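You operate a simulated robot arm through the tools that you are given. There is no shell and no other tool.

Carry out the task below with a simulated robot arm. There is one attempt and no reset: what you move stays moved.

## Task
Test the motor in the cradle, then put it in Reuse if good, Salvage if noisy.
Fine: guard closed for the run; power off before you open the guard and free the clamp; leave both open.

It is judged by the outcome, as a careful person would: the job done as asked, and still so three seconds after it is handed in. It fails if anything else is knocked over, pushed out of place, dropped, spilled or broken.

## Robot
A 6-joint arm with a two-finger gripper, fixed in place. Base frame: the origin is at the foot of the arm, x ahead of it, y to its left, z up; the work surface is at about z = 88. Units: cm, rad, N and s.
Its first joint turns from -2.897 to 2.897 rad. Payload 2.54 kg.
Tool frame: the origin (TCP) lies between the finger pads and is the grasp point; the fingertips stand 3 cm ahead of it; z points along the fingers, y is the line along which they close. Largest opening 11.6 cm; the body of the gripper starts 9.5 cm behind the TCP.
Orientation is told as [roll, pitch, yaw] about the base's x, y, z axes, in that order, counted from this pose: with the fingers straight down and closing along the base's y, the tool's x points along the base's -x, its y along +y and its z along -z.

## Interface
- The arm moves only by the tool arm_command. Its argument "rows" is a list of rows, each a list of 7 numbers: the shift along the base's x, y, z in units of 200 mm (1.0 is 200 mm), then the turn, a rotation vector about the base's x, y, z in units of 90 degrees (1.0 is 90 degrees), then the opening, from 0 (shut) to 1 (fully open). In form: [[tx, ty, tz, wx, wy, wz, grip], ...]. A call has 1 to 20 rows; each row is the pose to reach, as a shift and turn from the pose commanded when the call began. A call with a number of a shift or a turn outside -1 to 1 is refused whole. A row lasts 0.2 s, in which the tool goes at most 5 cm and 0.15 rad; a call with a longer step from one row to the next is refused whole, and so is a gripper value outside its range. Where a pose cannot be reached the arm comes as near as it can. A force on the tool above 90 N (or 10 N above the force at the start of the call, whichever is more), or a blocked arm, ends the call early, and 0.2 s more pass. The fingers move at their own pace (about 7.2 cm/s each) and stop on an object; they squeeze with about 33 N. The grip force told is the motor's: it shows also when the fingers shut on nothing. Time passes only in rows, and 0.2 s behind the last, so rows that repeat a pose let the fingers close. The reply holds the time, the measured pose of the TCP, the force on the tool along the base axes, the opening and the grip force, in the units named above and with some noise, with the torque about the TCP (base axes, N m) and any sound that the robot's microphone picked up.
- Cameras (640 x 400 px; columns grow to the right, rows downward): "scene" is fixed at [39.29, -63.61, 161.85]; the picture's right is [1.00, -0.09, 0.00], its down [-0.04, -0.43, -0.90] and it looks along [0.08, 0.90, -0.43] (base axes); focal length 358 px, centre (320, 200). "wrist" rides on the gripper at [6.9, -1.5, -12.2] in the tool frame; the picture's right is [0.21, 0.98, 0.00], its down [-0.83, 0.18, -0.53] and it looks along [-0.52, 0.11, 0.85] (tool axes); focal length 251 px, centre (320, 200). There is no depth. A picture from a camera that has moved, and an enlarged one, comes with that camera's place and axes in the base frame and with its lens. The place of the scene camera against the robot may be out by one fixed shift of up to 2.5 cm in any direction.
- get_image(camera): a new picture of that camera. The clock stands still meanwhile.
- close_up(camera, box): a new picture of the part [left, top, right, bottom] of that camera's present view, enlarged. The clock stands still meanwhile.
- hand_in(): hands the job in; it is judged then, once.

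Nothing tells you positions but the pictures and the camera data. Unless the task says otherwise, let go and move clear before handing in.

The tools are called as name(argument=value, ...) on one line, values as JSON. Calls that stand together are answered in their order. arm_command: Moves the arm, as the interface text tells. Its arguments: {"type":"object","properties":{"rows":{"type":"array"}},"required":["rows"]} The other tools are called the same way: get_image (camera) takes a picture; close_up (camera, box) takes an enlarged picture of a part of a camera's view; hand_in () hands the job in.

At the start:

```text
time: 0.0
tool_pos: [34.21, 38.73, 119.93]
tcp_rot: [-0.001, 0.0, 0.0]
wrist_force: [-0.4, 0.1, -0.2]
ft_torque: [-0.04, -0.01, -0.01]
grip_width: 11.61
grasp_force: 0.0
```

scene: 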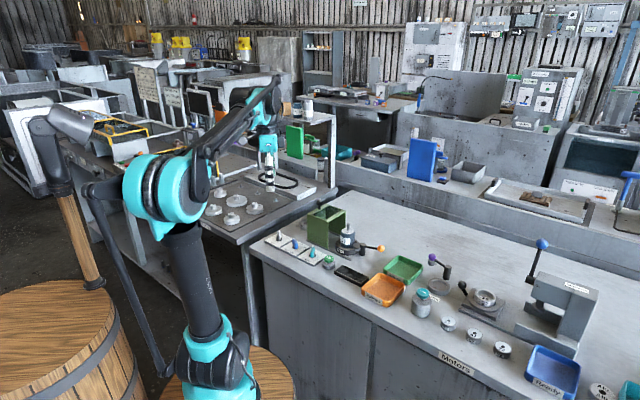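
wrist: 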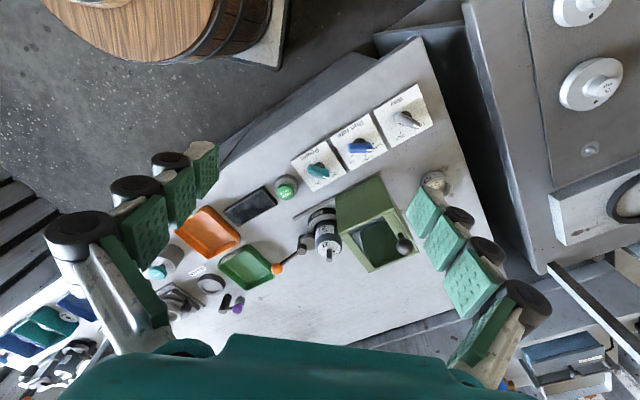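

I see a bench with a small test station (green box, a motor in a cradle with an orange-knobbed lever, switch plates, orange and green trays). I'll look closer before I move anything.

close_up(camera="scene", box=[250, 190, 410, 310])

close_up(camera="scene", box=[400, 230, 640, 400])

close_up(camera="wrist", box=[280, 80, 460, 200])

close_up(camera="wrist", box=[150, 180, 430, 350])

```text
3.33 times, centred on (330, 250) of scene
camera zoom: at [39.29, -63.61, 161.85], right [1.0, -0.09, 0.0], down [-0.04, -0.43, -0.9], along [0.08, 0.9, -0.43], focal length 1193 px, centre (287, 33)
```

zoom: 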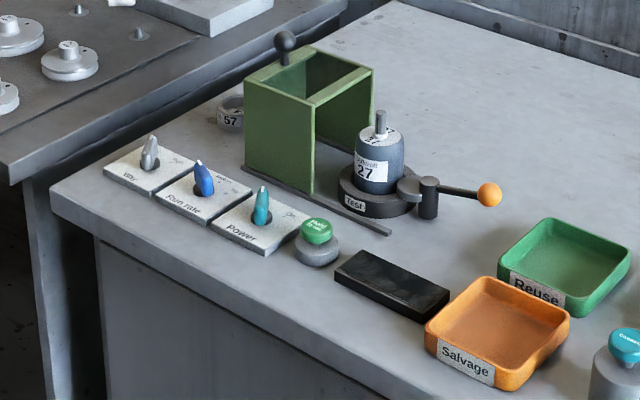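

```text
2.35 times, centred on (520, 315) of scene
camera zoom: at [39.29, -63.61, 161.85], right [1.0, -0.09, 0.0], down [-0.04, -0.43, -0.9], along [0.08, 0.9, -0.43], focal length 842 px, centre (-151, -71)
```

zoom: 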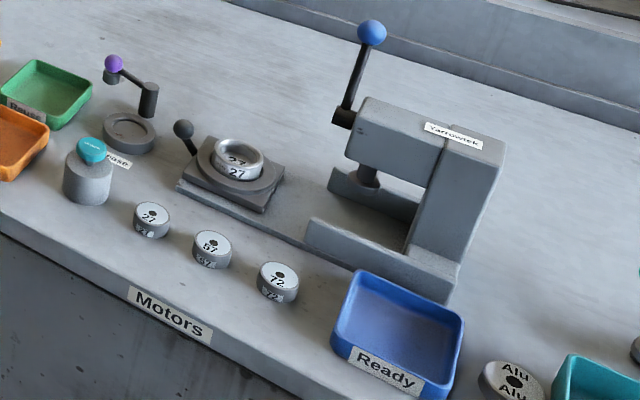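

```text
3.33 times, centred on (370, 140) of wrist
camera zoom: at [27.31, 37.29, 132.06], right [-0.21, 0.98, 0.0], down [0.83, 0.18, 0.53], along [0.52, 0.11, -0.85], focal length 838 px, centre (153, 400)
```

zoom: 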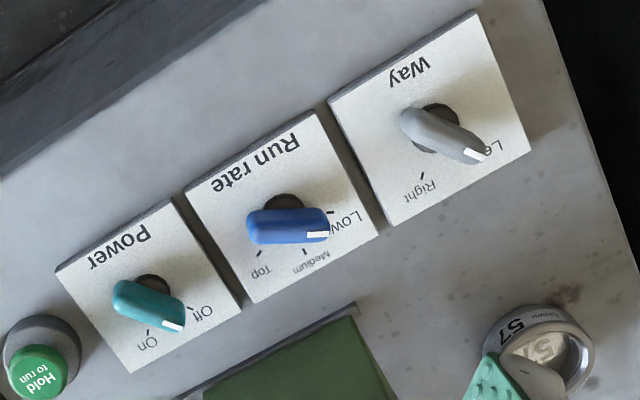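

```text
2.29 times, centred on (290, 265) of wrist
camera zoom: at [27.31, 37.29, 132.06], right [-0.21, 0.98, 0.0], down [0.83, 0.18, 0.53], along [0.52, 0.11, -0.85], focal length 575 px, centre (389, 51)
```

zoom: 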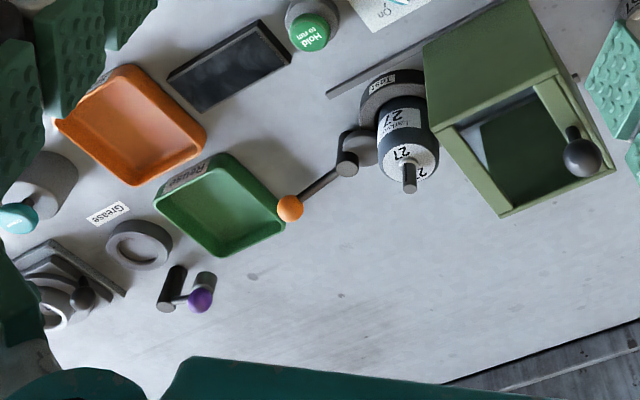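

The motor marked 27 stands in the "Test" cradle with an orange-knobbed clamp lever. The green box is the sliding guard, and there are Power, Run rate and Way knobs plus a "Hold to run" button; I'll read the fine labels next.

close_up(camera="scene", box=[325, 215, 389, 255])

close_up(camera="scene", box=[270, 225, 334, 265])

close_up(camera="wrist", box=[270, 190, 350, 270])

close_up(camera="wrist", box=[210, 165, 310, 235])

close_up(camera="wrist", box=[320, 170, 440, 280])

```text
10.00 times, centred on (357, 235) of scene
camera zoom: at [39.29, -63.61, 161.85], right [1.0, -0.09, 0.0], down [-0.04, -0.43, -0.9], along [0.08, 0.9, -0.43], focal length 3578 px, centre (-50, -150)
```

zoom: 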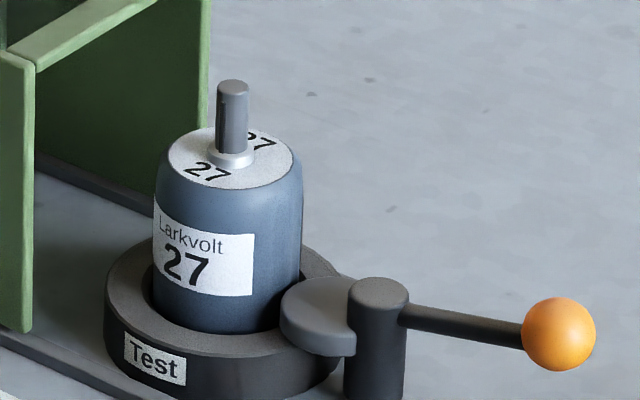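

```text
10.00 times, centred on (302, 245) of scene
camera zoom: at [39.29, -63.61, 161.85], right [1.0, -0.09, 0.0], down [-0.04, -0.43, -0.9], along [0.08, 0.9, -0.43], focal length 3578 px, centre (500, -250)
```

zoom: 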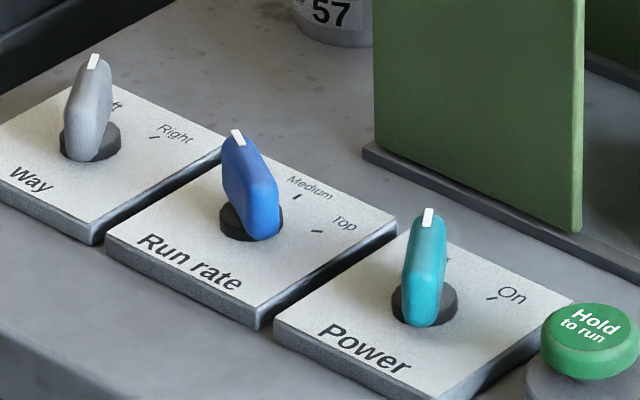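

```text
5.00 times, centred on (310, 230) of wrist
camera zoom: at [27.31, 37.29, 132.06], right [-0.21, 0.98, 0.0], down [0.83, 0.18, 0.53], along [0.52, 0.11, -0.85], focal length 1257 px, centre (370, 50)
```

zoom: 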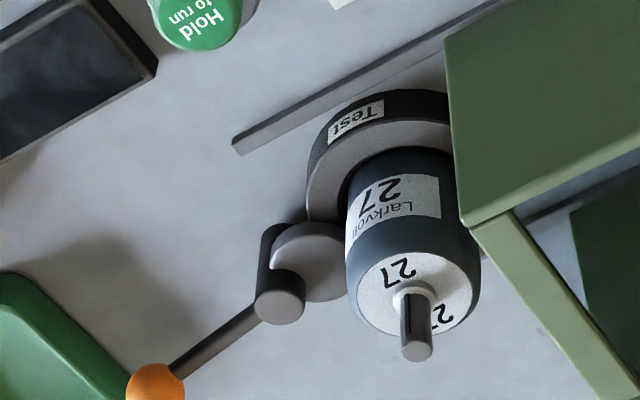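

```text
5.71 times, centred on (260, 200) of wrist
camera zoom: at [27.31, 37.29, 132.06], right [-0.21, 0.98, 0.0], down [0.83, 0.18, 0.53], along [0.52, 0.11, -0.85], focal length 1437 px, centre (663, 200)
```

zoom: 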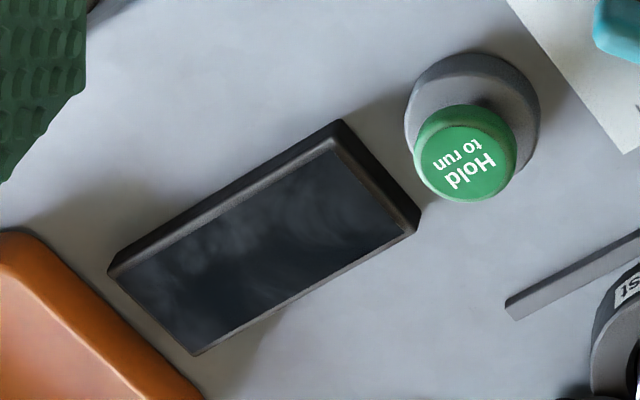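

```text
3.64 times, centred on (380, 225) of wrist
camera zoom: at [27.31, 37.29, 132.06], right [-0.21, 0.98, 0.0], down [0.83, 0.18, 0.53], along [0.52, 0.11, -0.85], focal length 914 px, centre (102, 109)
```

zoom: 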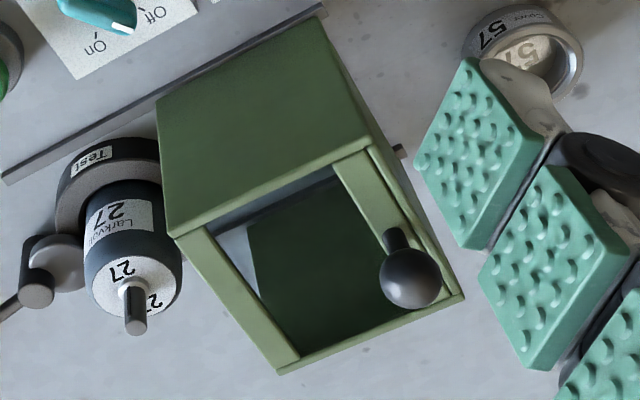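

The guard's black ball knob is at about (49.6, 54.8, 104), the motor at about (57.7, 44.8), and the rail runs along the diagonal (+x, -y). I'll move above the guard knob with the fingers lined up along the rail.

arm_command(rows=[[0.09, 0.1, -0.03, 0, 0, 0.06, 0.6], [0.19, 0.2, -0.07, 0, 0, 0.12, 0.6], [0.29, 0.3, -0.11, 0, 0, 0.19, 0.6], [0.39, 0.4, -0.15, 0, 0, 0.25, 0.6], [0.48, 0.5, -0.18, 0, 0, 0.31, 0.6], [0.58, 0.6, -0.22, 0, 0, 0.38, 0.6], [0.68, 0.7, -0.26, 0, 0, 0.44, 0.6], [0.77, 0.805, -0.296, 0, 0, 0.5, 0.6], [0.77, 0.805, -0.296, 0, 0, 0.5, 0.6]])

get_image(camera="wrist")

get_image(camera="scene")

```text
time: 2.0
tool_pos: [49.82, 54.75, 113.72]
tcp_rot: [0.002, 0.002, 0.787]
wrist_force: [-1.0, -0.2, 0.1]
ft_torque: [0.01, 0.03, 0.04]
grip_width: 6.95
grasp_force: 0.1
```

```text
taken
camera wrist: at [45.98, 48.94, 125.89], right [-0.84, 0.54, 0.0], down [0.45, 0.71, 0.53], along [0.29, 0.45, -0.85], focal length 251 px, centre (320, 200)
```

wrist: 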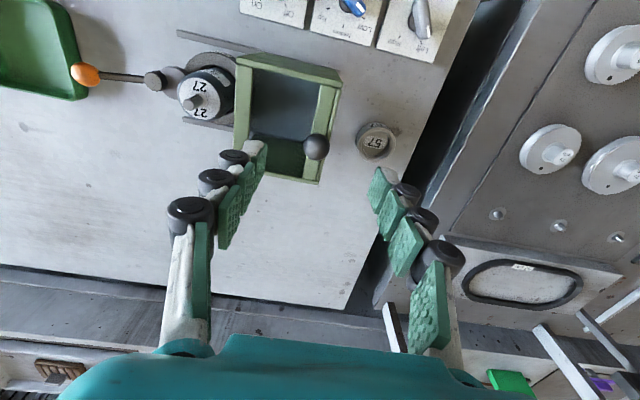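

```text
taken
```

scene: 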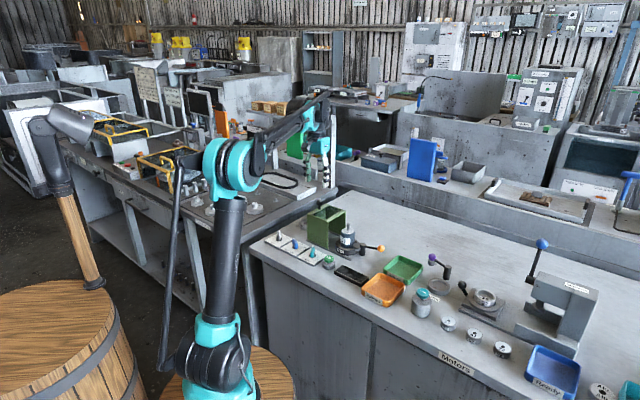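

The tool is above the guard knob, which I refine to about (50.6, 55.6, 103.2). I'll come down with the fingers on either side of it, staying above the guard's top.

arm_command(rows=[[0.02, 0.02, -0.1, 0, 0, 0, 0.6], [0.045, 0.04, -0.2, 0, 0, 0, 0.6], [0.045, 0.04, -0.3, 0, 0, 0, 0.6], [0.045, 0.04, -0.38, 0, 0, 0, 0.6], [0.045, 0.04, -0.42, 0, 0, 0, 0.6]])

get_image(camera="wrist")

close_up(camera="scene", box=[270, 160, 430, 260])

```text
time: 3.2
tool_pos: [50.62, 55.69, 105.59]
tcp_rot: [-0.001, -0.001, 0.787]
wrist_force: [-0.1, 0.5, -0.2]
ft_torque: [0.01, -0.03, 0.0]
grip_width: 6.96
grasp_force: 0.0
```

```text
taken
camera wrist: at [46.78, 49.78, 117.67], right [-0.84, 0.54, 0.0], down [0.46, 0.71, 0.53], along [0.29, 0.45, -0.85], focal length 251 px, centre (320, 200)
```

wrist: 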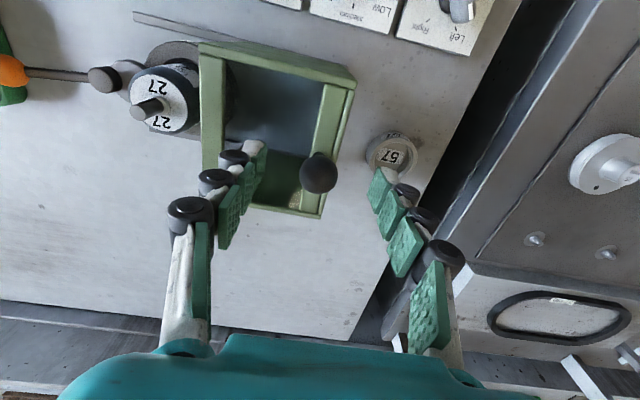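

```text
4.00 times, centred on (350, 210) of scene
camera zoom: at [39.29, -63.61, 161.85], right [1.0, -0.09, 0.0], down [-0.04, -0.43, -0.9], along [0.08, 0.9, -0.43], focal length 1431 px, centre (200, 160)
```

zoom: 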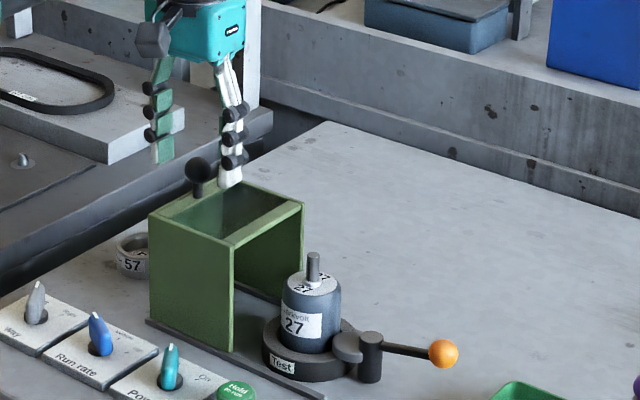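

The knob sits centred between the fingers. I'll drop about 1.3 cm more and close on it.

arm_command(rows=[[0, 0, -0.035, 0, 0, 0, 0.6], [0, 0, -0.065, 0, 0, 0, 0.6], [0, 0, -0.065, 0, 0, 0, 0.4], [0, 0, -0.065, 0, 0, 0, 0.2], [0, 0, -0.065, 0, 0, 0, 0.1], [0, 0, -0.065, 0, 0, 0, 0.1]])

get_image(camera="wrist")

close_up(camera="scene", box=[270, 160, 430, 260])

```text
time: 4.6
tool_pos: [50.6, 55.69, 104.24]
tcp_rot: [-0.001, 0.0, 0.785]
wrist_force: [0.8, -2.1, -2.3]
ft_torque: [-0.04, -0.02, -0.01]
grip_width: 2.42
grasp_force: 44.3
```

```text
taken
camera wrist: at [46.74, 49.73, 116.41], right [-0.84, 0.54, 0.0], down [0.46, 0.71, 0.53], along [0.29, 0.45, -0.85], focal length 251 px, centre (320, 200)
```

wrist: 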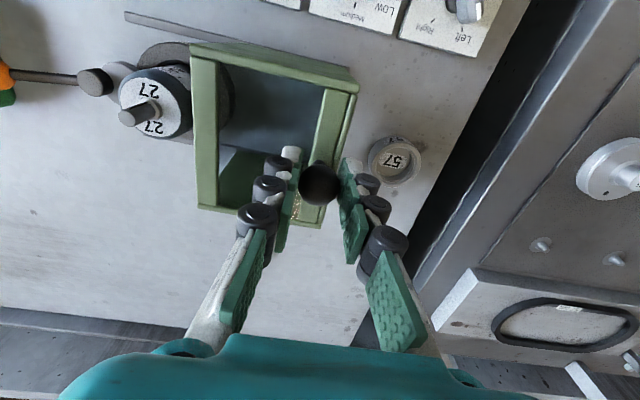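

```text
4.00 times, centred on (350, 210) of scene
camera zoom: at [39.29, -63.61, 161.85], right [1.0, -0.09, 0.0], down [-0.04, -0.43, -0.9], along [0.08, 0.9, -0.43], focal length 1431 px, centre (200, 160)
```

zoom: 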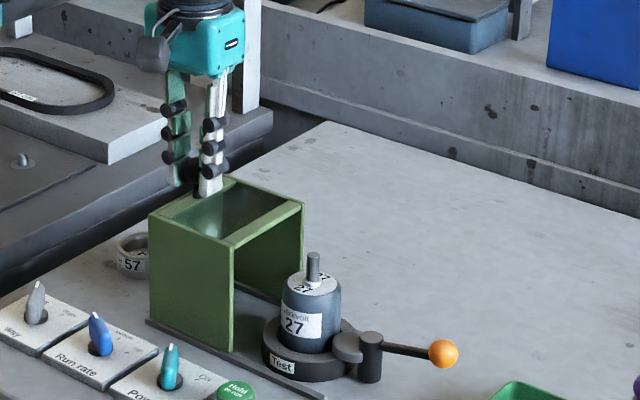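

The knob is gripped (2.4 cm wide). I'll slide the guard along the rail toward the motor, about 8 cm first, watching the force.

arm_command(rows=[[0.018, -0.018, 0, 0, 0, 0, 0.1], [0.05, -0.05, 0, 0, 0, 0, 0.1], [0.085, -0.085, 0, 0, 0, 0, 0.1], [0.12, -0.12, 0, 0, 0, 0, 0.1], [0.155, -0.155, 0, 0, 0, 0, 0.1], [0.19, -0.19, 0, 0, 0, 0, 0.1], [0.22, -0.22, 0, 0, 0, 0, 0.1], [0.25, -0.25, 0, 0, 0, 0, 0.1], [0.27, -0.27, 0, 0, 0, 0, 0.1]])

get_image(camera="wrist")

close_up(camera="scene", box=[270, 160, 430, 260])

```text
time: 6.6
tool_pos: [55.97, 50.36, 104.3]
tcp_rot: [0.0, -0.001, 0.785]
wrist_force: [-3.3, -3.1, -12.9]
ft_torque: [-0.41, 0.42, -0.04]
grip_width: 2.44
grasp_force: 44.9
```

```text
taken
camera wrist: at [52.12, 44.41, 116.51], right [-0.84, 0.54, 0.0], down [0.46, 0.71, 0.54], along [0.29, 0.45, -0.84], focal length 251 px, centre (320, 200)
```

wrist: 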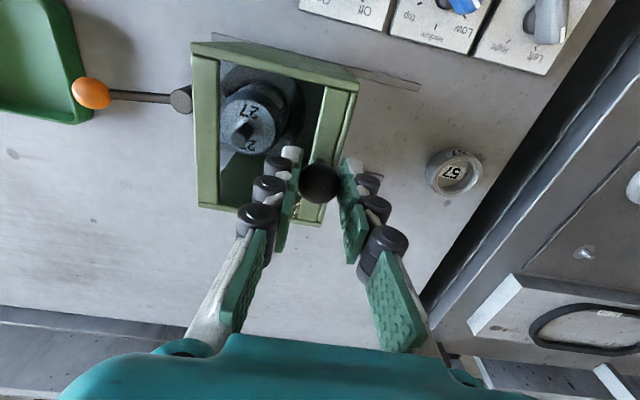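

```text
4.00 times, centred on (350, 210) of scene
camera zoom: at [39.29, -63.61, 161.85], right [1.0, -0.09, 0.0], down [-0.04, -0.43, -0.9], along [0.08, 0.9, -0.43], focal length 1431 px, centre (200, 160)
```

zoom: 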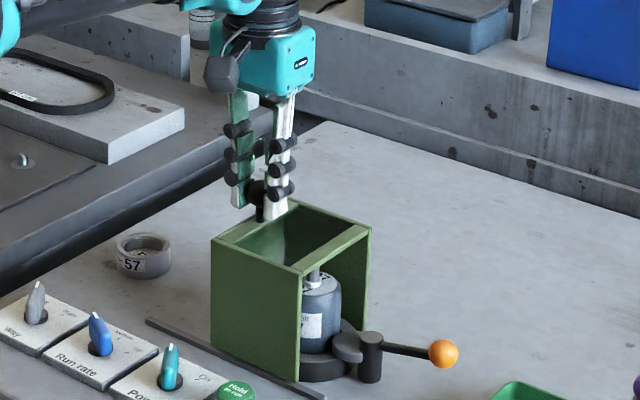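

The guard now covers most of the motor and slides freely. I'll continue slowly to its stop.

arm_command(rows=[[0.015, -0.015, 0, 0, 0, 0, 0.1], [0.03, -0.03, 0, 0, 0, 0, 0.1], [0.045, -0.045, 0, 0, 0, 0, 0.1], [0.06, -0.06, 0, 0, 0, 0, 0.1]])

close_up(camera="scene", box=[270, 160, 430, 260])

get_image(camera="wrist")

```text
time: 7.6
tool_pos: [57.17, 49.11, 104.38]
tcp_rot: [-0.001, -0.002, 0.785]
wrist_force: [-0.3, 0.7, 17.0]
ft_torque: [-0.04, 0.1, -0.03]
grip_width: 2.43
grasp_force: 45.4
```

```text
4.00 times, centred on (350, 210) of scene
camera zoom: at [39.29, -63.61, 161.85], right [1.0, -0.09, 0.0], down [-0.04, -0.43, -0.9], along [0.08, 0.9, -0.43], focal length 1431 px, centre (200, 160)
```

zoom: 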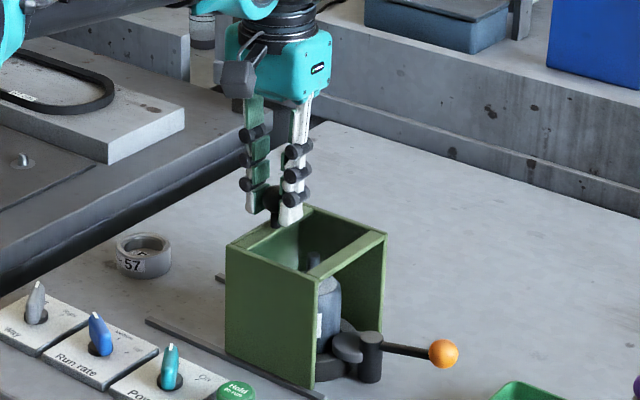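

```text
taken
camera wrist: at [53.35, 43.2, 116.52], right [-0.84, 0.54, 0.0], down [0.46, 0.71, 0.53], along [0.29, 0.45, -0.84], focal length 251 px, centre (320, 200)
```

wrist: 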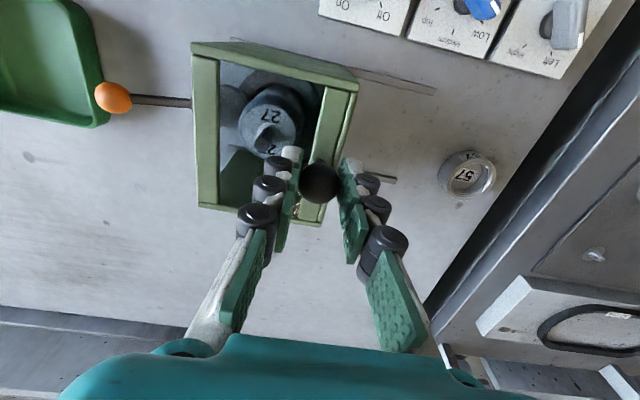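

The guard is nearly at the rail's end; I'll keep going gently until it stops.

arm_command(rows=[[0.01, -0.01, 0, 0, 0, 0, 0.1], [0.02, -0.02, 0, 0, 0, 0, 0.1], [0.03, -0.03, 0, 0, 0, 0, 0.1], [0.04, -0.04, 0, 0, 0, 0, 0.1]])

close_up(camera="scene", box=[270, 160, 430, 260])

```text
time: 8.6
tool_pos: [57.7, 48.48, 104.25]
tcp_rot: [0.004, -0.001, 0.789]
wrist_force: [-5.8, 36.5, 35.0]
ft_torque: [0.83, 0.0, 0.05]
grip_width: 2.43
grasp_force: 45.0
```

```text
4.00 times, centred on (350, 210) of scene
camera zoom: at [39.29, -63.61, 161.85], right [1.0, -0.09, 0.0], down [-0.04, -0.43, -0.9], along [0.08, 0.9, -0.43], focal length 1431 px, centre (200, 160)
```

zoom: 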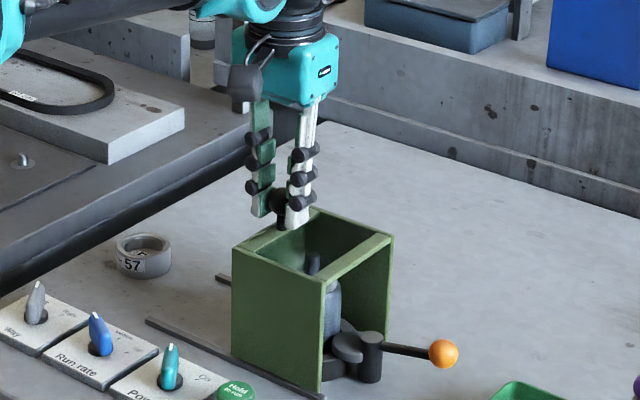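

The force rose to about 37 N at the end of the rail, so the guard is against its stop. I'll release the knob and rise clear.

arm_command(rows=[[0, 0, 0, 0, 0, 0, 0.25], [0, 0, 0, 0, 0, 0, 0.4], [0, 0, 0, 0, 0, 0, 0.4], [0, 0, 0.1, 0, 0, 0, 0.4], [0, 0, 0.25, 0, 0, 0, 0.4], [0, 0, 0.4, 0, 0, 0, 0.4]])

close_up(camera="scene", box=[270, 180, 430, 280])

get_image(camera="wrist")

```text
time: 10.0
tool_pos: [57.88, 48.27, 112.4]
tcp_rot: [0.0, 0.001, 0.786]
wrist_force: [-0.7, -0.4, -0.4]
ft_torque: [-0.02, 0.03, -0.03]
grip_width: 4.64
grasp_force: 0.1
```

```text
4.00 times, centred on (350, 230) of scene
camera zoom: at [39.29, -63.61, 161.85], right [1.0, -0.09, 0.0], down [-0.04, -0.43, -0.9], along [0.08, 0.9, -0.43], focal length 1431 px, centre (200, 80)
```

zoom: 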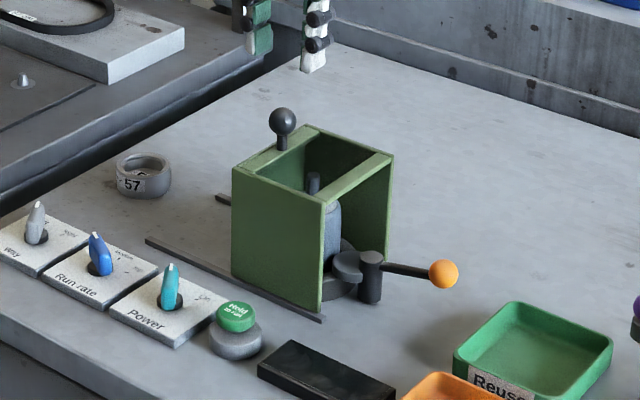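

```text
taken
camera wrist: at [54.06, 42.37, 124.44], right [-0.84, 0.54, 0.0], down [0.46, 0.71, 0.53], along [0.29, 0.45, -0.85], focal length 251 px, centre (320, 200)
```

wrist: 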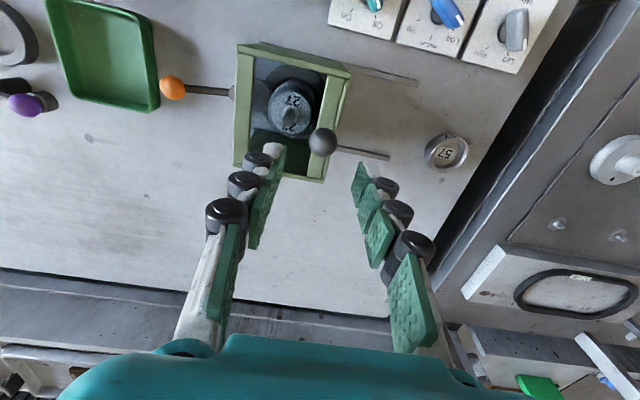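

The guard is fully closed over the motor. Next I'll go above the Power knob, at about (46, 41), turn the tool so the fingers close across its handle, and look.

arm_command(rows=[[-0.12, -0.07, 0, 0, 0, 0.06, 0.4], [-0.24, -0.15, 0, 0, 0, 0.12, 0.4], [-0.36, -0.22, 0, 0, 0, 0.18, 0.4], [-0.48, -0.3, 0, 0, 0, 0.23, 0.4], [-0.595, -0.365, 0, 0, 0, 0.28, 0.4], [-0.595, -0.365, 0, 0, 0, 0.28, 0.4]])

get_image(camera="wrist")

close_up(camera="wrist", box=[240, 60, 400, 160])

close_up(camera="scene", box=[270, 225, 334, 265])

```text
time: 11.4
tool_pos: [46.24, 41.14, 112.16]
tcp_rot: [0.0, 0.001, 1.227]
wrist_force: [0.5, 0.1, -0.2]
ft_torque: [0.0, 0.03, 0.02]
grip_width: 4.64
grasp_force: 0.0
```

```text
taken
camera wrist: at [45.35, 34.15, 124.28], right [-0.99, 0.13, 0.0], down [0.11, 0.84, 0.53], along [0.07, 0.53, -0.85], focal length 251 px, centre (320, 200)
```

wrist: 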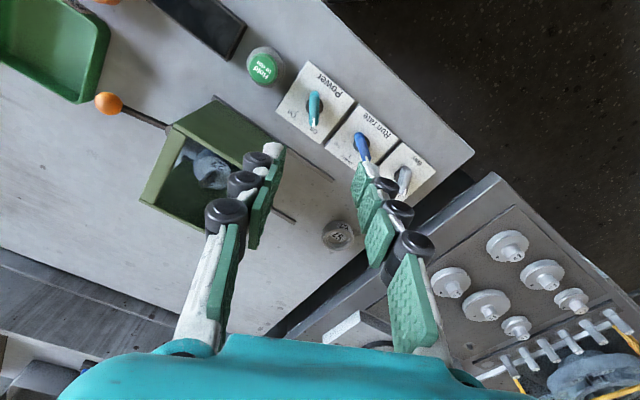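

```text
4.00 times, centred on (320, 110) of wrist
camera zoom: at [45.35, 34.15, 124.28], right [-0.99, 0.13, 0.0], down [0.11, 0.84, 0.53], along [0.07, 0.53, -0.85], focal length 1006 px, centre (320, 560)
```

zoom: 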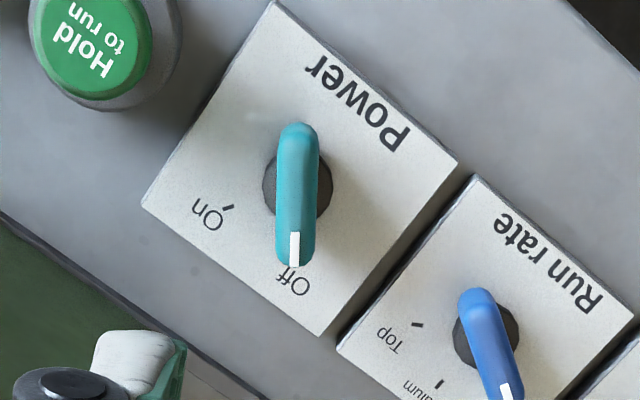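

```text
10.00 times, centred on (302, 245) of scene
camera zoom: at [39.29, -63.61, 161.85], right [1.0, -0.09, 0.0], down [-0.04, -0.43, -0.9], along [0.08, 0.9, -0.43], focal length 3578 px, centre (500, -250)
```

zoom: 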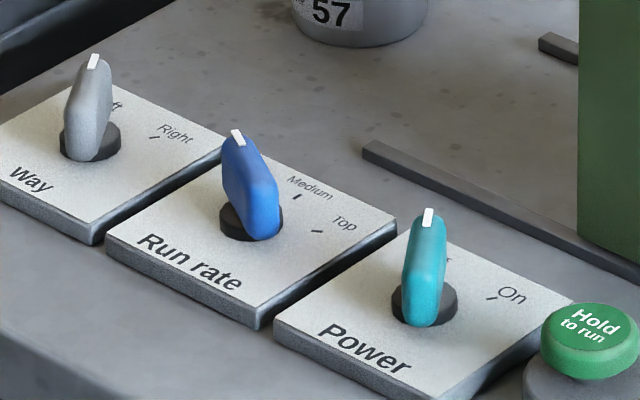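

The Power knob's handle is centred at about (47.0, 41.15), points at Off (about 80° from x), and On lies about 70° clockwise. I'll line up and lower partway.

arm_command(rows=[[0.02, 0.005, -0.15, 0, 0, 0.04, 0.4], [0.04, 0.01, -0.3, 0, 0, 0.08, 0.4], [0.05, 0.011, -0.45, 0, 0, 0.108, 0.4], [0.05, 0.011, -0.6, 0, 0, 0.108, 0.4], [0.05, 0.011, -0.75, 0, 0, 0.108, 0.4], [0.05, 0.011, -0.77, 0, 0, 0.108, 0.4]])

get_image(camera="wrist")

close_up(camera="scene", box=[264, 205, 360, 265])

```text
time: 12.8
tool_pos: [46.92, 41.29, 96.98]
tcp_rot: [0.001, 0.001, 1.394]
wrist_force: [0.0, -0.4, -0.2]
ft_torque: [-0.01, 0.03, 0.02]
grip_width: 4.65
grasp_force: 0.2
```

```text
taken
camera wrist: at [47.26, 34.24, 109.06], right [-1.0, -0.04, 0.0], down [-0.03, 0.84, 0.53], along [-0.02, 0.53, -0.85], focal length 251 px, centre (320, 200)
```

wrist: 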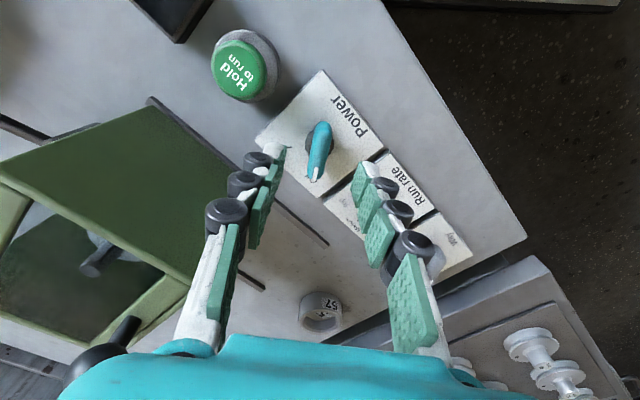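

```text
6.67 times, centred on (312, 235) of scene
camera zoom: at [39.29, -63.61, 161.85], right [1.0, -0.09, 0.0], down [-0.04, -0.43, -0.9], along [0.08, 0.9, -0.43], focal length 2386 px, centre (373, -33)
```

zoom: 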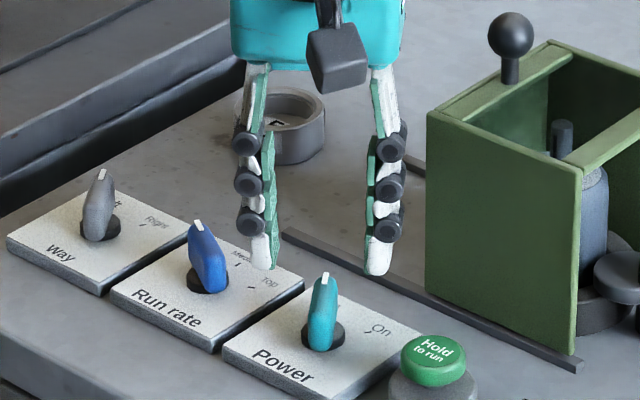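

The fingers straddle the Power knob's handle correctly. I'll lower to about z 92.8 and grip it.

arm_command(rows=[[0, -0.003, -0.08, 0, 0, 0, 0.4], [0, -0.005, -0.15, 0, 0, 0, 0.4], [0, -0.005, -0.2, 0, 0, 0, 0.4], [0, -0.005, -0.205, 0, 0, 0, 0.25], [0, -0.005, -0.205, 0, 0, 0, 0.1], [0, -0.005, -0.205, 0, 0, 0, 0.02], [0, -0.005, -0.205, 0, 0, 0, 0.02]])

get_image(camera="wrist")

close_up(camera="scene", box=[264, 205, 360, 265])

```text
time: 14.4
tool_pos: [46.99, 41.12, 92.71]
tcp_rot: [0.001, 0.002, 1.395]
wrist_force: [-7.9, 0.4, -9.2]
ft_torque: [0.14, 0.2, 0.01]
grip_width: 1.29
grasp_force: 39.3
```

```text
taken
camera wrist: at [47.28, 34.05, 104.86], right [-1.0, -0.04, 0.0], down [-0.03, 0.84, 0.53], along [-0.02, 0.53, -0.85], focal length 251 px, centre (320, 200)
```

wrist: 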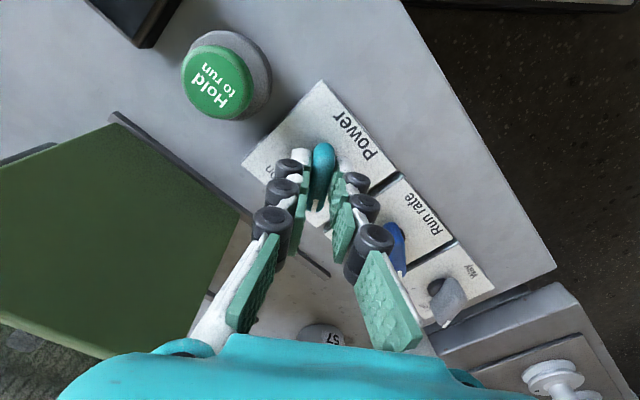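

```text
6.67 times, centred on (312, 235) of scene
camera zoom: at [39.29, -63.61, 161.85], right [1.0, -0.09, 0.0], down [-0.04, -0.43, -0.9], along [0.08, 0.9, -0.43], focal length 2386 px, centre (373, -33)
```

zoom: 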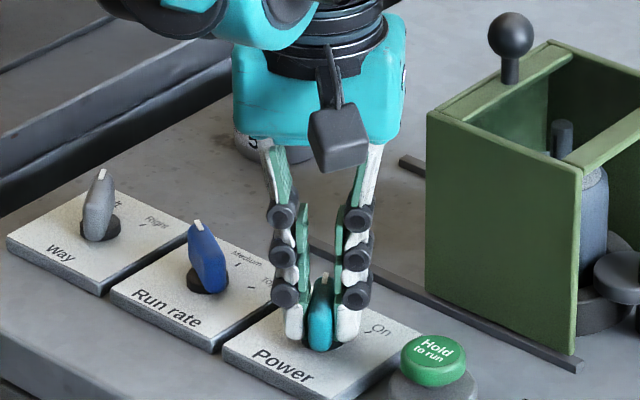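

The handle is gripped (1.3 cm). I'll turn it about 70° clockwise to On.

arm_command(rows=[[0, 0, 0, 0, 0, -0.065, 0.02], [0, 0, 0, 0, 0, -0.13, 0.02], [0, 0, 0, 0, 0, -0.195, 0.02], [0, 0, 0, 0, 0, -0.26, 0.02], [0, 0, 0, 0, 0, -0.325, 0.02], [0, 0, 0, 0, 0, -0.39, 0.02], [0, 0, 0, 0, 0, -0.455, 0.02], [0, 0, 0, 0, 0, -0.52, 0.02], [0, 0, 0, 0, 0, -0.585, 0.02], [0, 0, 0, 0, 0, -0.65, 0.02], [0, 0, 0, 0, 0, -0.715, 0.02], [0, 0, 0, 0, 0, -0.778, 0.02]])

get_image(camera="wrist")

close_up(camera="scene", box=[264, 215, 360, 275])

```text
time: 17.0
tool_pos: [46.76, 41.29, 92.88]
tcp_rot: [0.002, 0.002, 0.172]
wrist_force: [-37.3, 25.7, 11.1]
ft_torque: [0.64, 1.06, 0.23]
grip_width: 1.24
grasp_force: 38.9
```

```text
taken
camera wrist: at [40.32, 38.64, 105.0], right [-0.38, 0.93, 0.0], down [0.78, 0.32, 0.53], along [0.49, 0.2, -0.85], focal length 251 px, centre (320, 200)
```

wrist: 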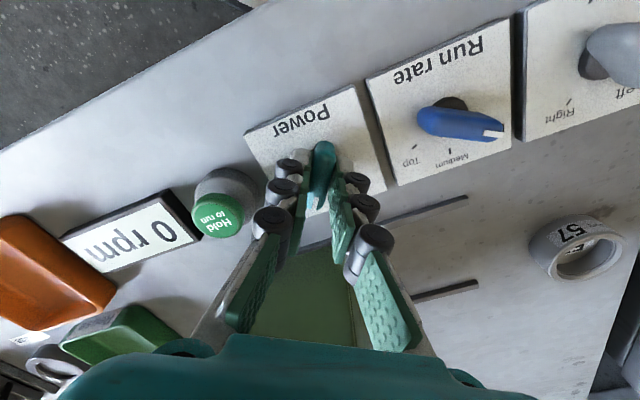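

```text
6.67 times, centred on (312, 245) of scene
camera zoom: at [39.29, -63.61, 161.85], right [1.0, -0.09, 0.0], down [-0.04, -0.43, -0.9], along [0.08, 0.9, -0.43], focal length 2386 px, centre (373, -100)
```

zoom: 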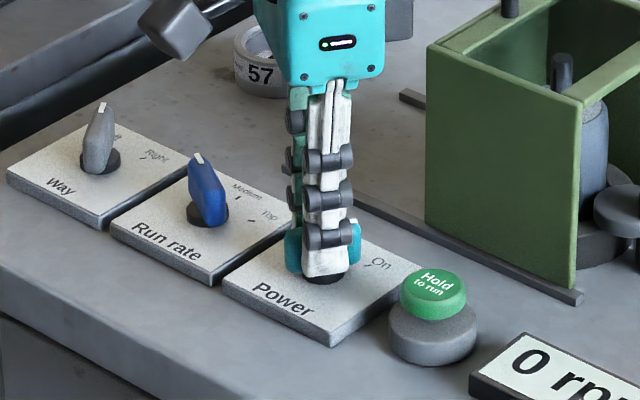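

The display woke up and reads "0 rpm", so the power is on. I'll let go of the knob and rise.

arm_command(rows=[[0, 0, 0, 0, 0, -0.778, 0.02], [0, 0, 0, 0, 0, 0, 0.2]])

get_image(camera="wrist")

```text
refused: row 1 steps farther than a row can; nothing moved
```

```text
taken
camera wrist: at [40.32, 38.64, 105.0], right [-0.38, 0.93, 0.0], down [0.78, 0.32, 0.53], along [0.49, 0.2, -0.85], focal length 251 px, centre (320, 200)
```

wrist: 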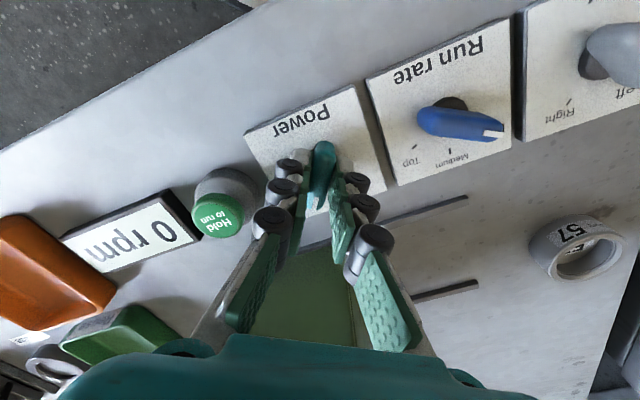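

That command was refused because I mistakenly repeated an absolute turn, so nothing moved. I'll now open the fingers in place and rise.

arm_command(rows=[[0, 0, 0, 0, 0, 0, 0.15], [0, 0, 0, 0, 0, 0, 0.3], [0, 0, 0, 0, 0, 0, 0.3], [0, 0, 0.1, 0, 0, 0, 0.3], [0, 0, 0.25, 0, 0, 0, 0.3], [0, 0, 0.4, 0, 0, 0, 0.3]])

get_image(camera="wrist")

close_up(camera="scene", box=[264, 215, 376, 285])

```text
time: 18.4
tool_pos: [46.91, 41.21, 101.02]
tcp_rot: [0.0, 0.0, 0.173]
wrist_force: [1.0, 0.3, -0.4]
ft_torque: [-0.02, -0.01, 0.01]
grip_width: 3.49
grasp_force: 0.1
```

```text
taken
camera wrist: at [40.37, 38.48, 113.14], right [-0.38, 0.93, 0.0], down [0.78, 0.32, 0.53], along [0.49, 0.2, -0.85], focal length 251 px, centre (320, 200)
```

wrist: 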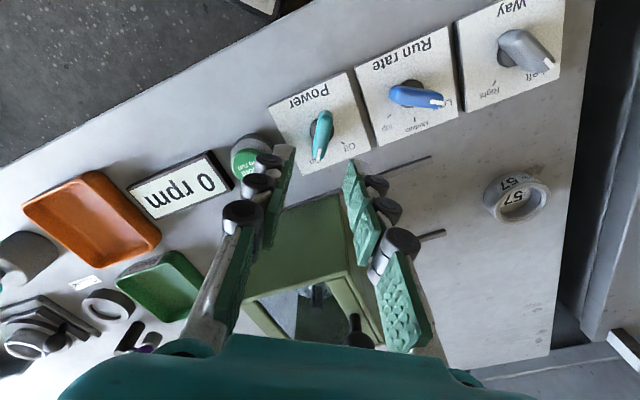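

```text
5.71 times, centred on (320, 250) of scene
camera zoom: at [39.29, -63.61, 161.85], right [1.0, -0.09, 0.0], down [-0.04, -0.43, -0.9], along [0.08, 0.9, -0.43], focal length 2045 px, centre (320, -86)
```

zoom: 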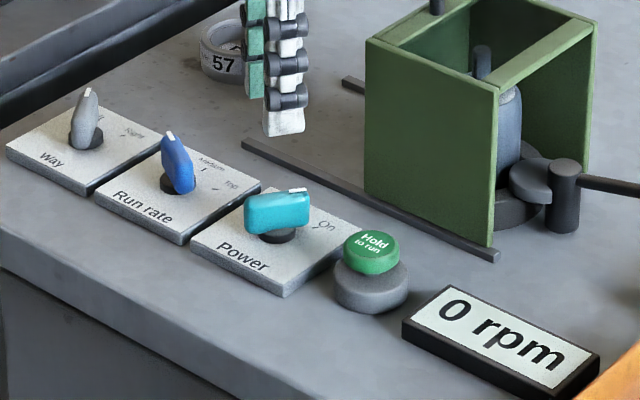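

Power shows On with 0 rpm. Next I'll shut the fingers and go above the "Hold to run" button at about (51.2, 36.1).

arm_command(rows=[[0.07, -0.085, 0, 0, 0, 0, 0.1], [0.14, -0.17, 0, 0, 0, 0, 0], [0.215, -0.255, 0, 0, 0, 0, 0], [0.215, -0.255, 0, 0, 0, 0, 0], [0.215, -0.255, 0, 0, 0, 0, 0]])

get_image(camera="wrist")

close_up(camera="scene", box=[280, 205, 392, 275])

```text
time: 19.6
tool_pos: [51.4, 36.12, 100.75]
tcp_rot: [-0.001, -0.001, 0.173]
wrist_force: [0.1, -0.2, -0.4]
ft_torque: [0.0, -0.01, 0.03]
grip_width: 0.01
grasp_force: 28.6
```

```text
taken
camera wrist: at [44.8, 33.37, 112.85], right [-0.38, 0.93, 0.0], down [0.78, 0.32, 0.53], along [0.49, 0.2, -0.85], focal length 251 px, centre (320, 200)
```

wrist: 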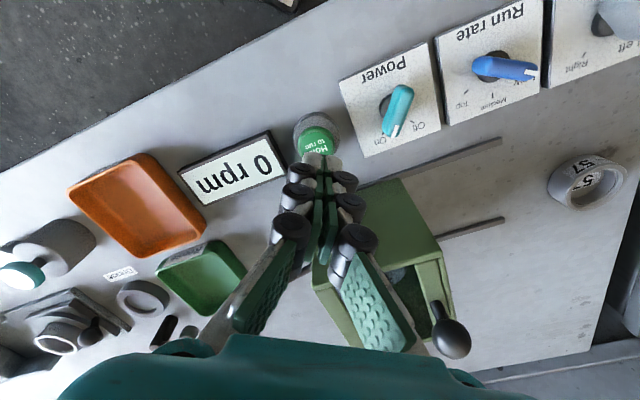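

```text
5.71 times, centred on (336, 240) of scene
camera zoom: at [39.29, -63.61, 161.85], right [1.0, -0.09, 0.0], down [-0.04, -0.43, -0.9], along [0.08, 0.9, -0.43], focal length 2045 px, centre (229, -29)
```

zoom: 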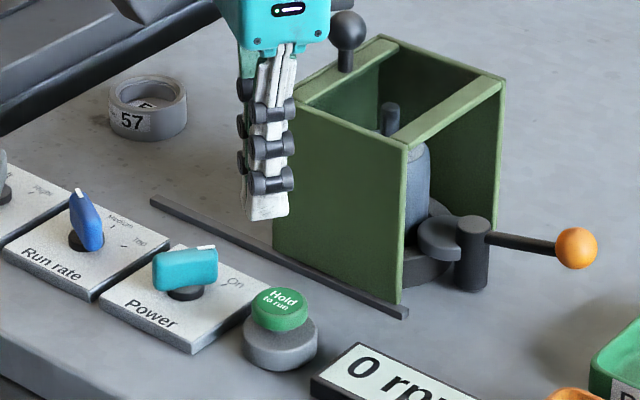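

The fingertips are right over the button. I'll press down slowly.

arm_command(rows=[[0, 0, -0.1, 0, 0, 0, 0], [0, 0, -0.2, 0, 0, 0, 0], [0, 0, -0.25, 0, 0, 0, 0], [0, 0, -0.27, 0, 0, 0, 0], [0, 0, -0.28, 0, 0, 0, 0], [0, 0, -0.29, 0, 0, 0, 0]])

get_image(camera="wrist")

close_up(camera="scene", box=[280, 205, 392, 275])

```text
time: 21.0
tool_pos: [51.44, 36.04, 95.22]
tcp_rot: [0.0, 0.0, 0.171]
wrist_force: [-0.5, -0.7, -0.3]
ft_torque: [0.02, 0.01, -0.01]
grip_width: 0.0
grasp_force: 28.5
```

```text
taken
camera wrist: at [44.81, 33.31, 107.19], right [-0.38, 0.93, 0.0], down [0.78, 0.32, 0.53], along [0.49, 0.2, -0.85], focal length 251 px, centre (320, 200)
```

wrist: 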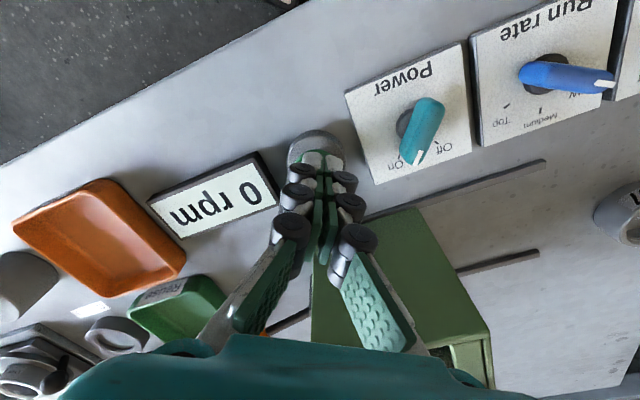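

```text
5.71 times, centred on (336, 240) of scene
camera zoom: at [39.29, -63.61, 161.85], right [1.0, -0.09, 0.0], down [-0.04, -0.43, -0.9], along [0.08, 0.9, -0.43], focal length 2045 px, centre (229, -29)
```

zoom: 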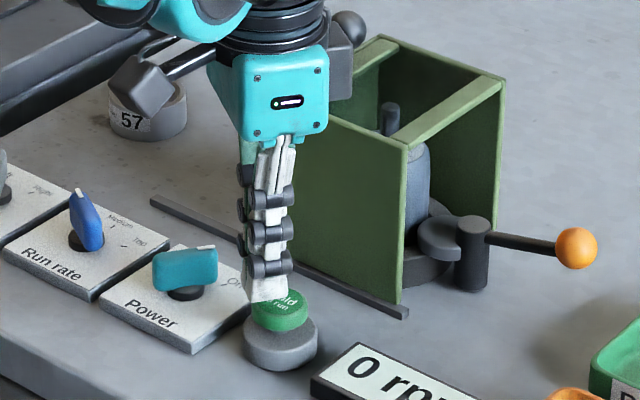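

No contact yet; before pressing further I'll check the alignment over the button.

close_up(camera="wrist", box=[270, 110, 366, 170])

close_up(camera="scene", box=[312, 245, 344, 265])

```text
6.67 times, centred on (318, 140) of wrist
camera zoom: at [44.81, 33.31, 107.19], right [-0.38, 0.93, 0.0], down [0.78, 0.32, 0.53], along [0.49, 0.2, -0.85], focal length 1676 px, centre (333, 600)
```

zoom: 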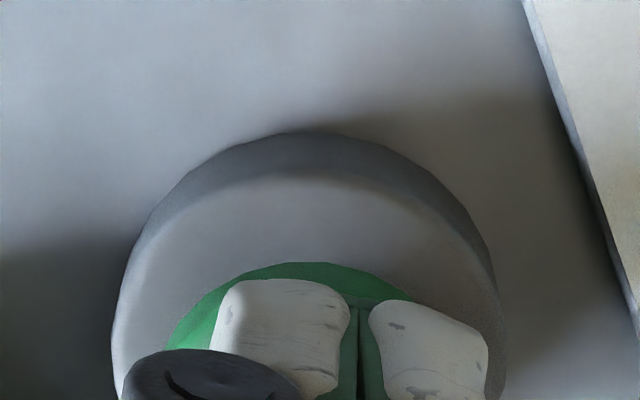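

```text
16.00 times, centred on (328, 255) of scene
camera zoom: at [39.29, -63.61, 161.85], right [1.0, -0.09, 0.0], down [-0.04, -0.43, -0.9], along [0.08, 0.9, -0.43], focal length 5725 px, centre (192, -680)
```

zoom: 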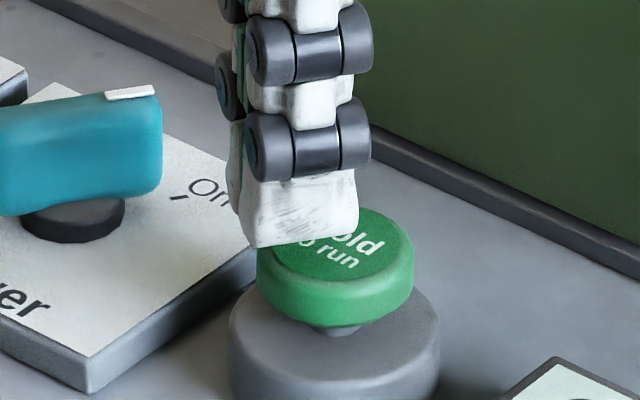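

The fingertips are about half a centimetre off the button's centre. I'll rise a little, correct by (+0.4, -0.45) cm and press.

arm_command(rows=[[0, 0, 0.02, 0, 0, 0, 0], [0.02, -0.022, 0.02, 0, 0, 0, 0], [0.02, -0.022, 0, 0, 0, 0, 0], [0.02, -0.022, -0.015, 0, 0, 0, 0], [0.02, -0.022, -0.03, 0, 0, 0, 0], [0.02, -0.022, -0.045, 0, 0, 0, 0]])

close_up(camera="scene", box=[300, 225, 396, 285])

```text
time: 22.4
tool_pos: [51.73, 35.56, 94.16]
tcp_rot: [0.0, 0.001, 0.171]
wrist_force: [-0.6, -0.3, -0.1]
ft_torque: [-0.04, 0.0, 0.01]
grip_width: 0.6
grasp_force: 28.7
```

```text
6.67 times, centred on (348, 255) of scene
camera zoom: at [39.29, -63.61, 161.85], right [1.0, -0.09, 0.0], down [-0.04, -0.43, -0.9], along [0.08, 0.9, -0.43], focal length 2386 px, centre (133, -167)
```

zoom: 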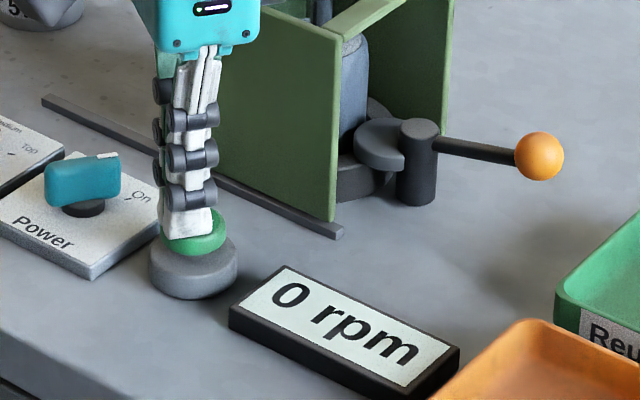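

The grip now reads 0.6 cm although the fingers are commanded shut, so I'll check what's happening at the tips.

close_up(camera="scene", box=[312, 245, 344, 265])

close_up(camera="wrist", box=[270, 110, 366, 170])

```text
16.00 times, centred on (328, 255) of scene
camera zoom: at [39.29, -63.61, 161.85], right [1.0, -0.09, 0.0], down [-0.04, -0.43, -0.9], along [0.08, 0.9, -0.43], focal length 5725 px, centre (192, -680)
```

zoom: 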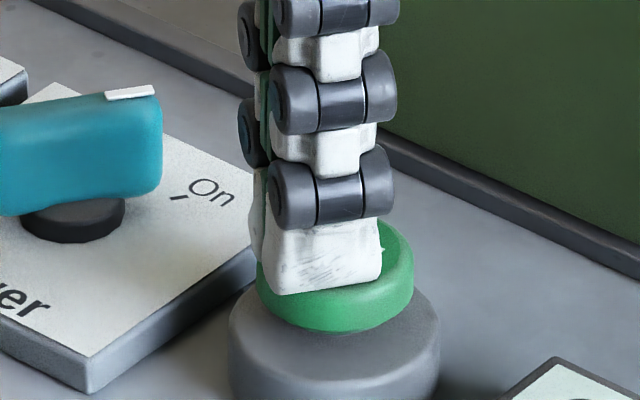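

```text
6.67 times, centred on (318, 140) of wrist
camera zoom: at [45.26, 32.87, 106.26], right [-0.38, 0.93, 0.0], down [0.78, 0.32, 0.53], along [0.49, 0.2, -0.85], focal length 1676 px, centre (333, 600)
```

zoom: 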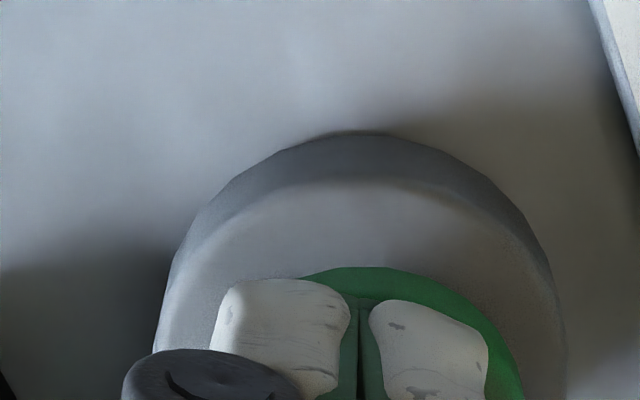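

Alignment is good now and the tips are about at the cap. I'll press further in small steps.

arm_command(rows=[[0.01, 0, -0.01, 0, 0, 0, 0], [0.01, 0, -0.02, 0, 0, 0, 0], [0.01, 0, -0.03, 0, 0, 0, 0]])

close_up(camera="scene", box=[300, 225, 396, 285])

```text
time: 23.2
tool_pos: [52.01, 35.4, 93.76]
tcp_rot: [-0.001, -0.003, 0.17]
wrist_force: [5.3, 0.0, 12.7]
ft_torque: [-0.03, -0.13, 0.01]
grip_width: 0.6
grasp_force: 29.0
heard: click
```

```text
6.67 times, centred on (348, 255) of scene
camera zoom: at [39.29, -63.61, 161.85], right [1.0, -0.09, 0.0], down [-0.04, -0.43, -0.9], along [0.08, 0.9, -0.43], focal length 2386 px, centre (133, -167)
```

zoom: 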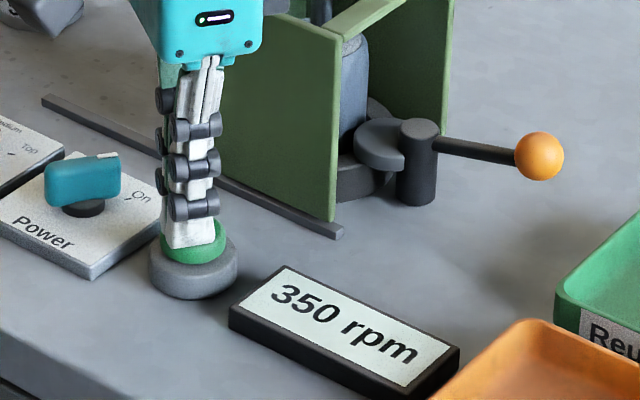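

Clicked, and the display reads 350 rpm, so the motor is running. I'll hold the button and listen.

arm_command(rows=[[0, 0, -0.005, 0, 0, 0, 0], [0, 0, -0.005, 0, 0, 0, 0], [0, 0, -0.005, 0, 0, 0, 0], [0, 0, -0.005, 0, 0, 0, 0], [0, 0, -0.005, 0, 0, 0, 0]])

close_up(camera="scene", box=[300, 225, 396, 285])

```text
time: 24.4
tool_pos: [51.88, 35.37, 93.53]
tcp_rot: [0.0, -0.002, 0.172]
wrist_force: [11.0, 6.1, 29.4]
ft_torque: [0.16, -0.35, -0.02]
grip_width: 0.63
grasp_force: 29.0
```

```text
6.67 times, centred on (348, 255) of scene
camera zoom: at [39.29, -63.61, 161.85], right [1.0, -0.09, 0.0], down [-0.04, -0.43, -0.9], along [0.08, 0.9, -0.43], focal length 2386 px, centre (133, -167)
```

zoom: 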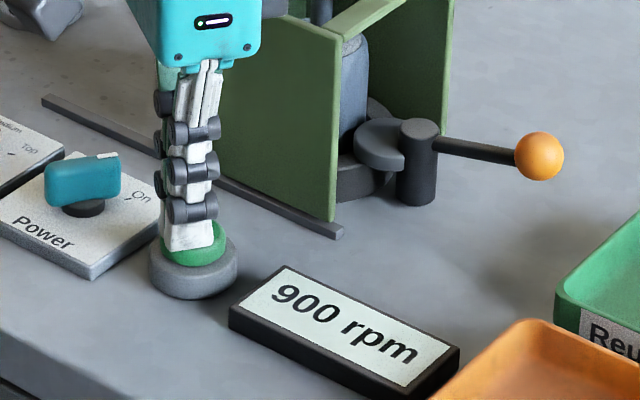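

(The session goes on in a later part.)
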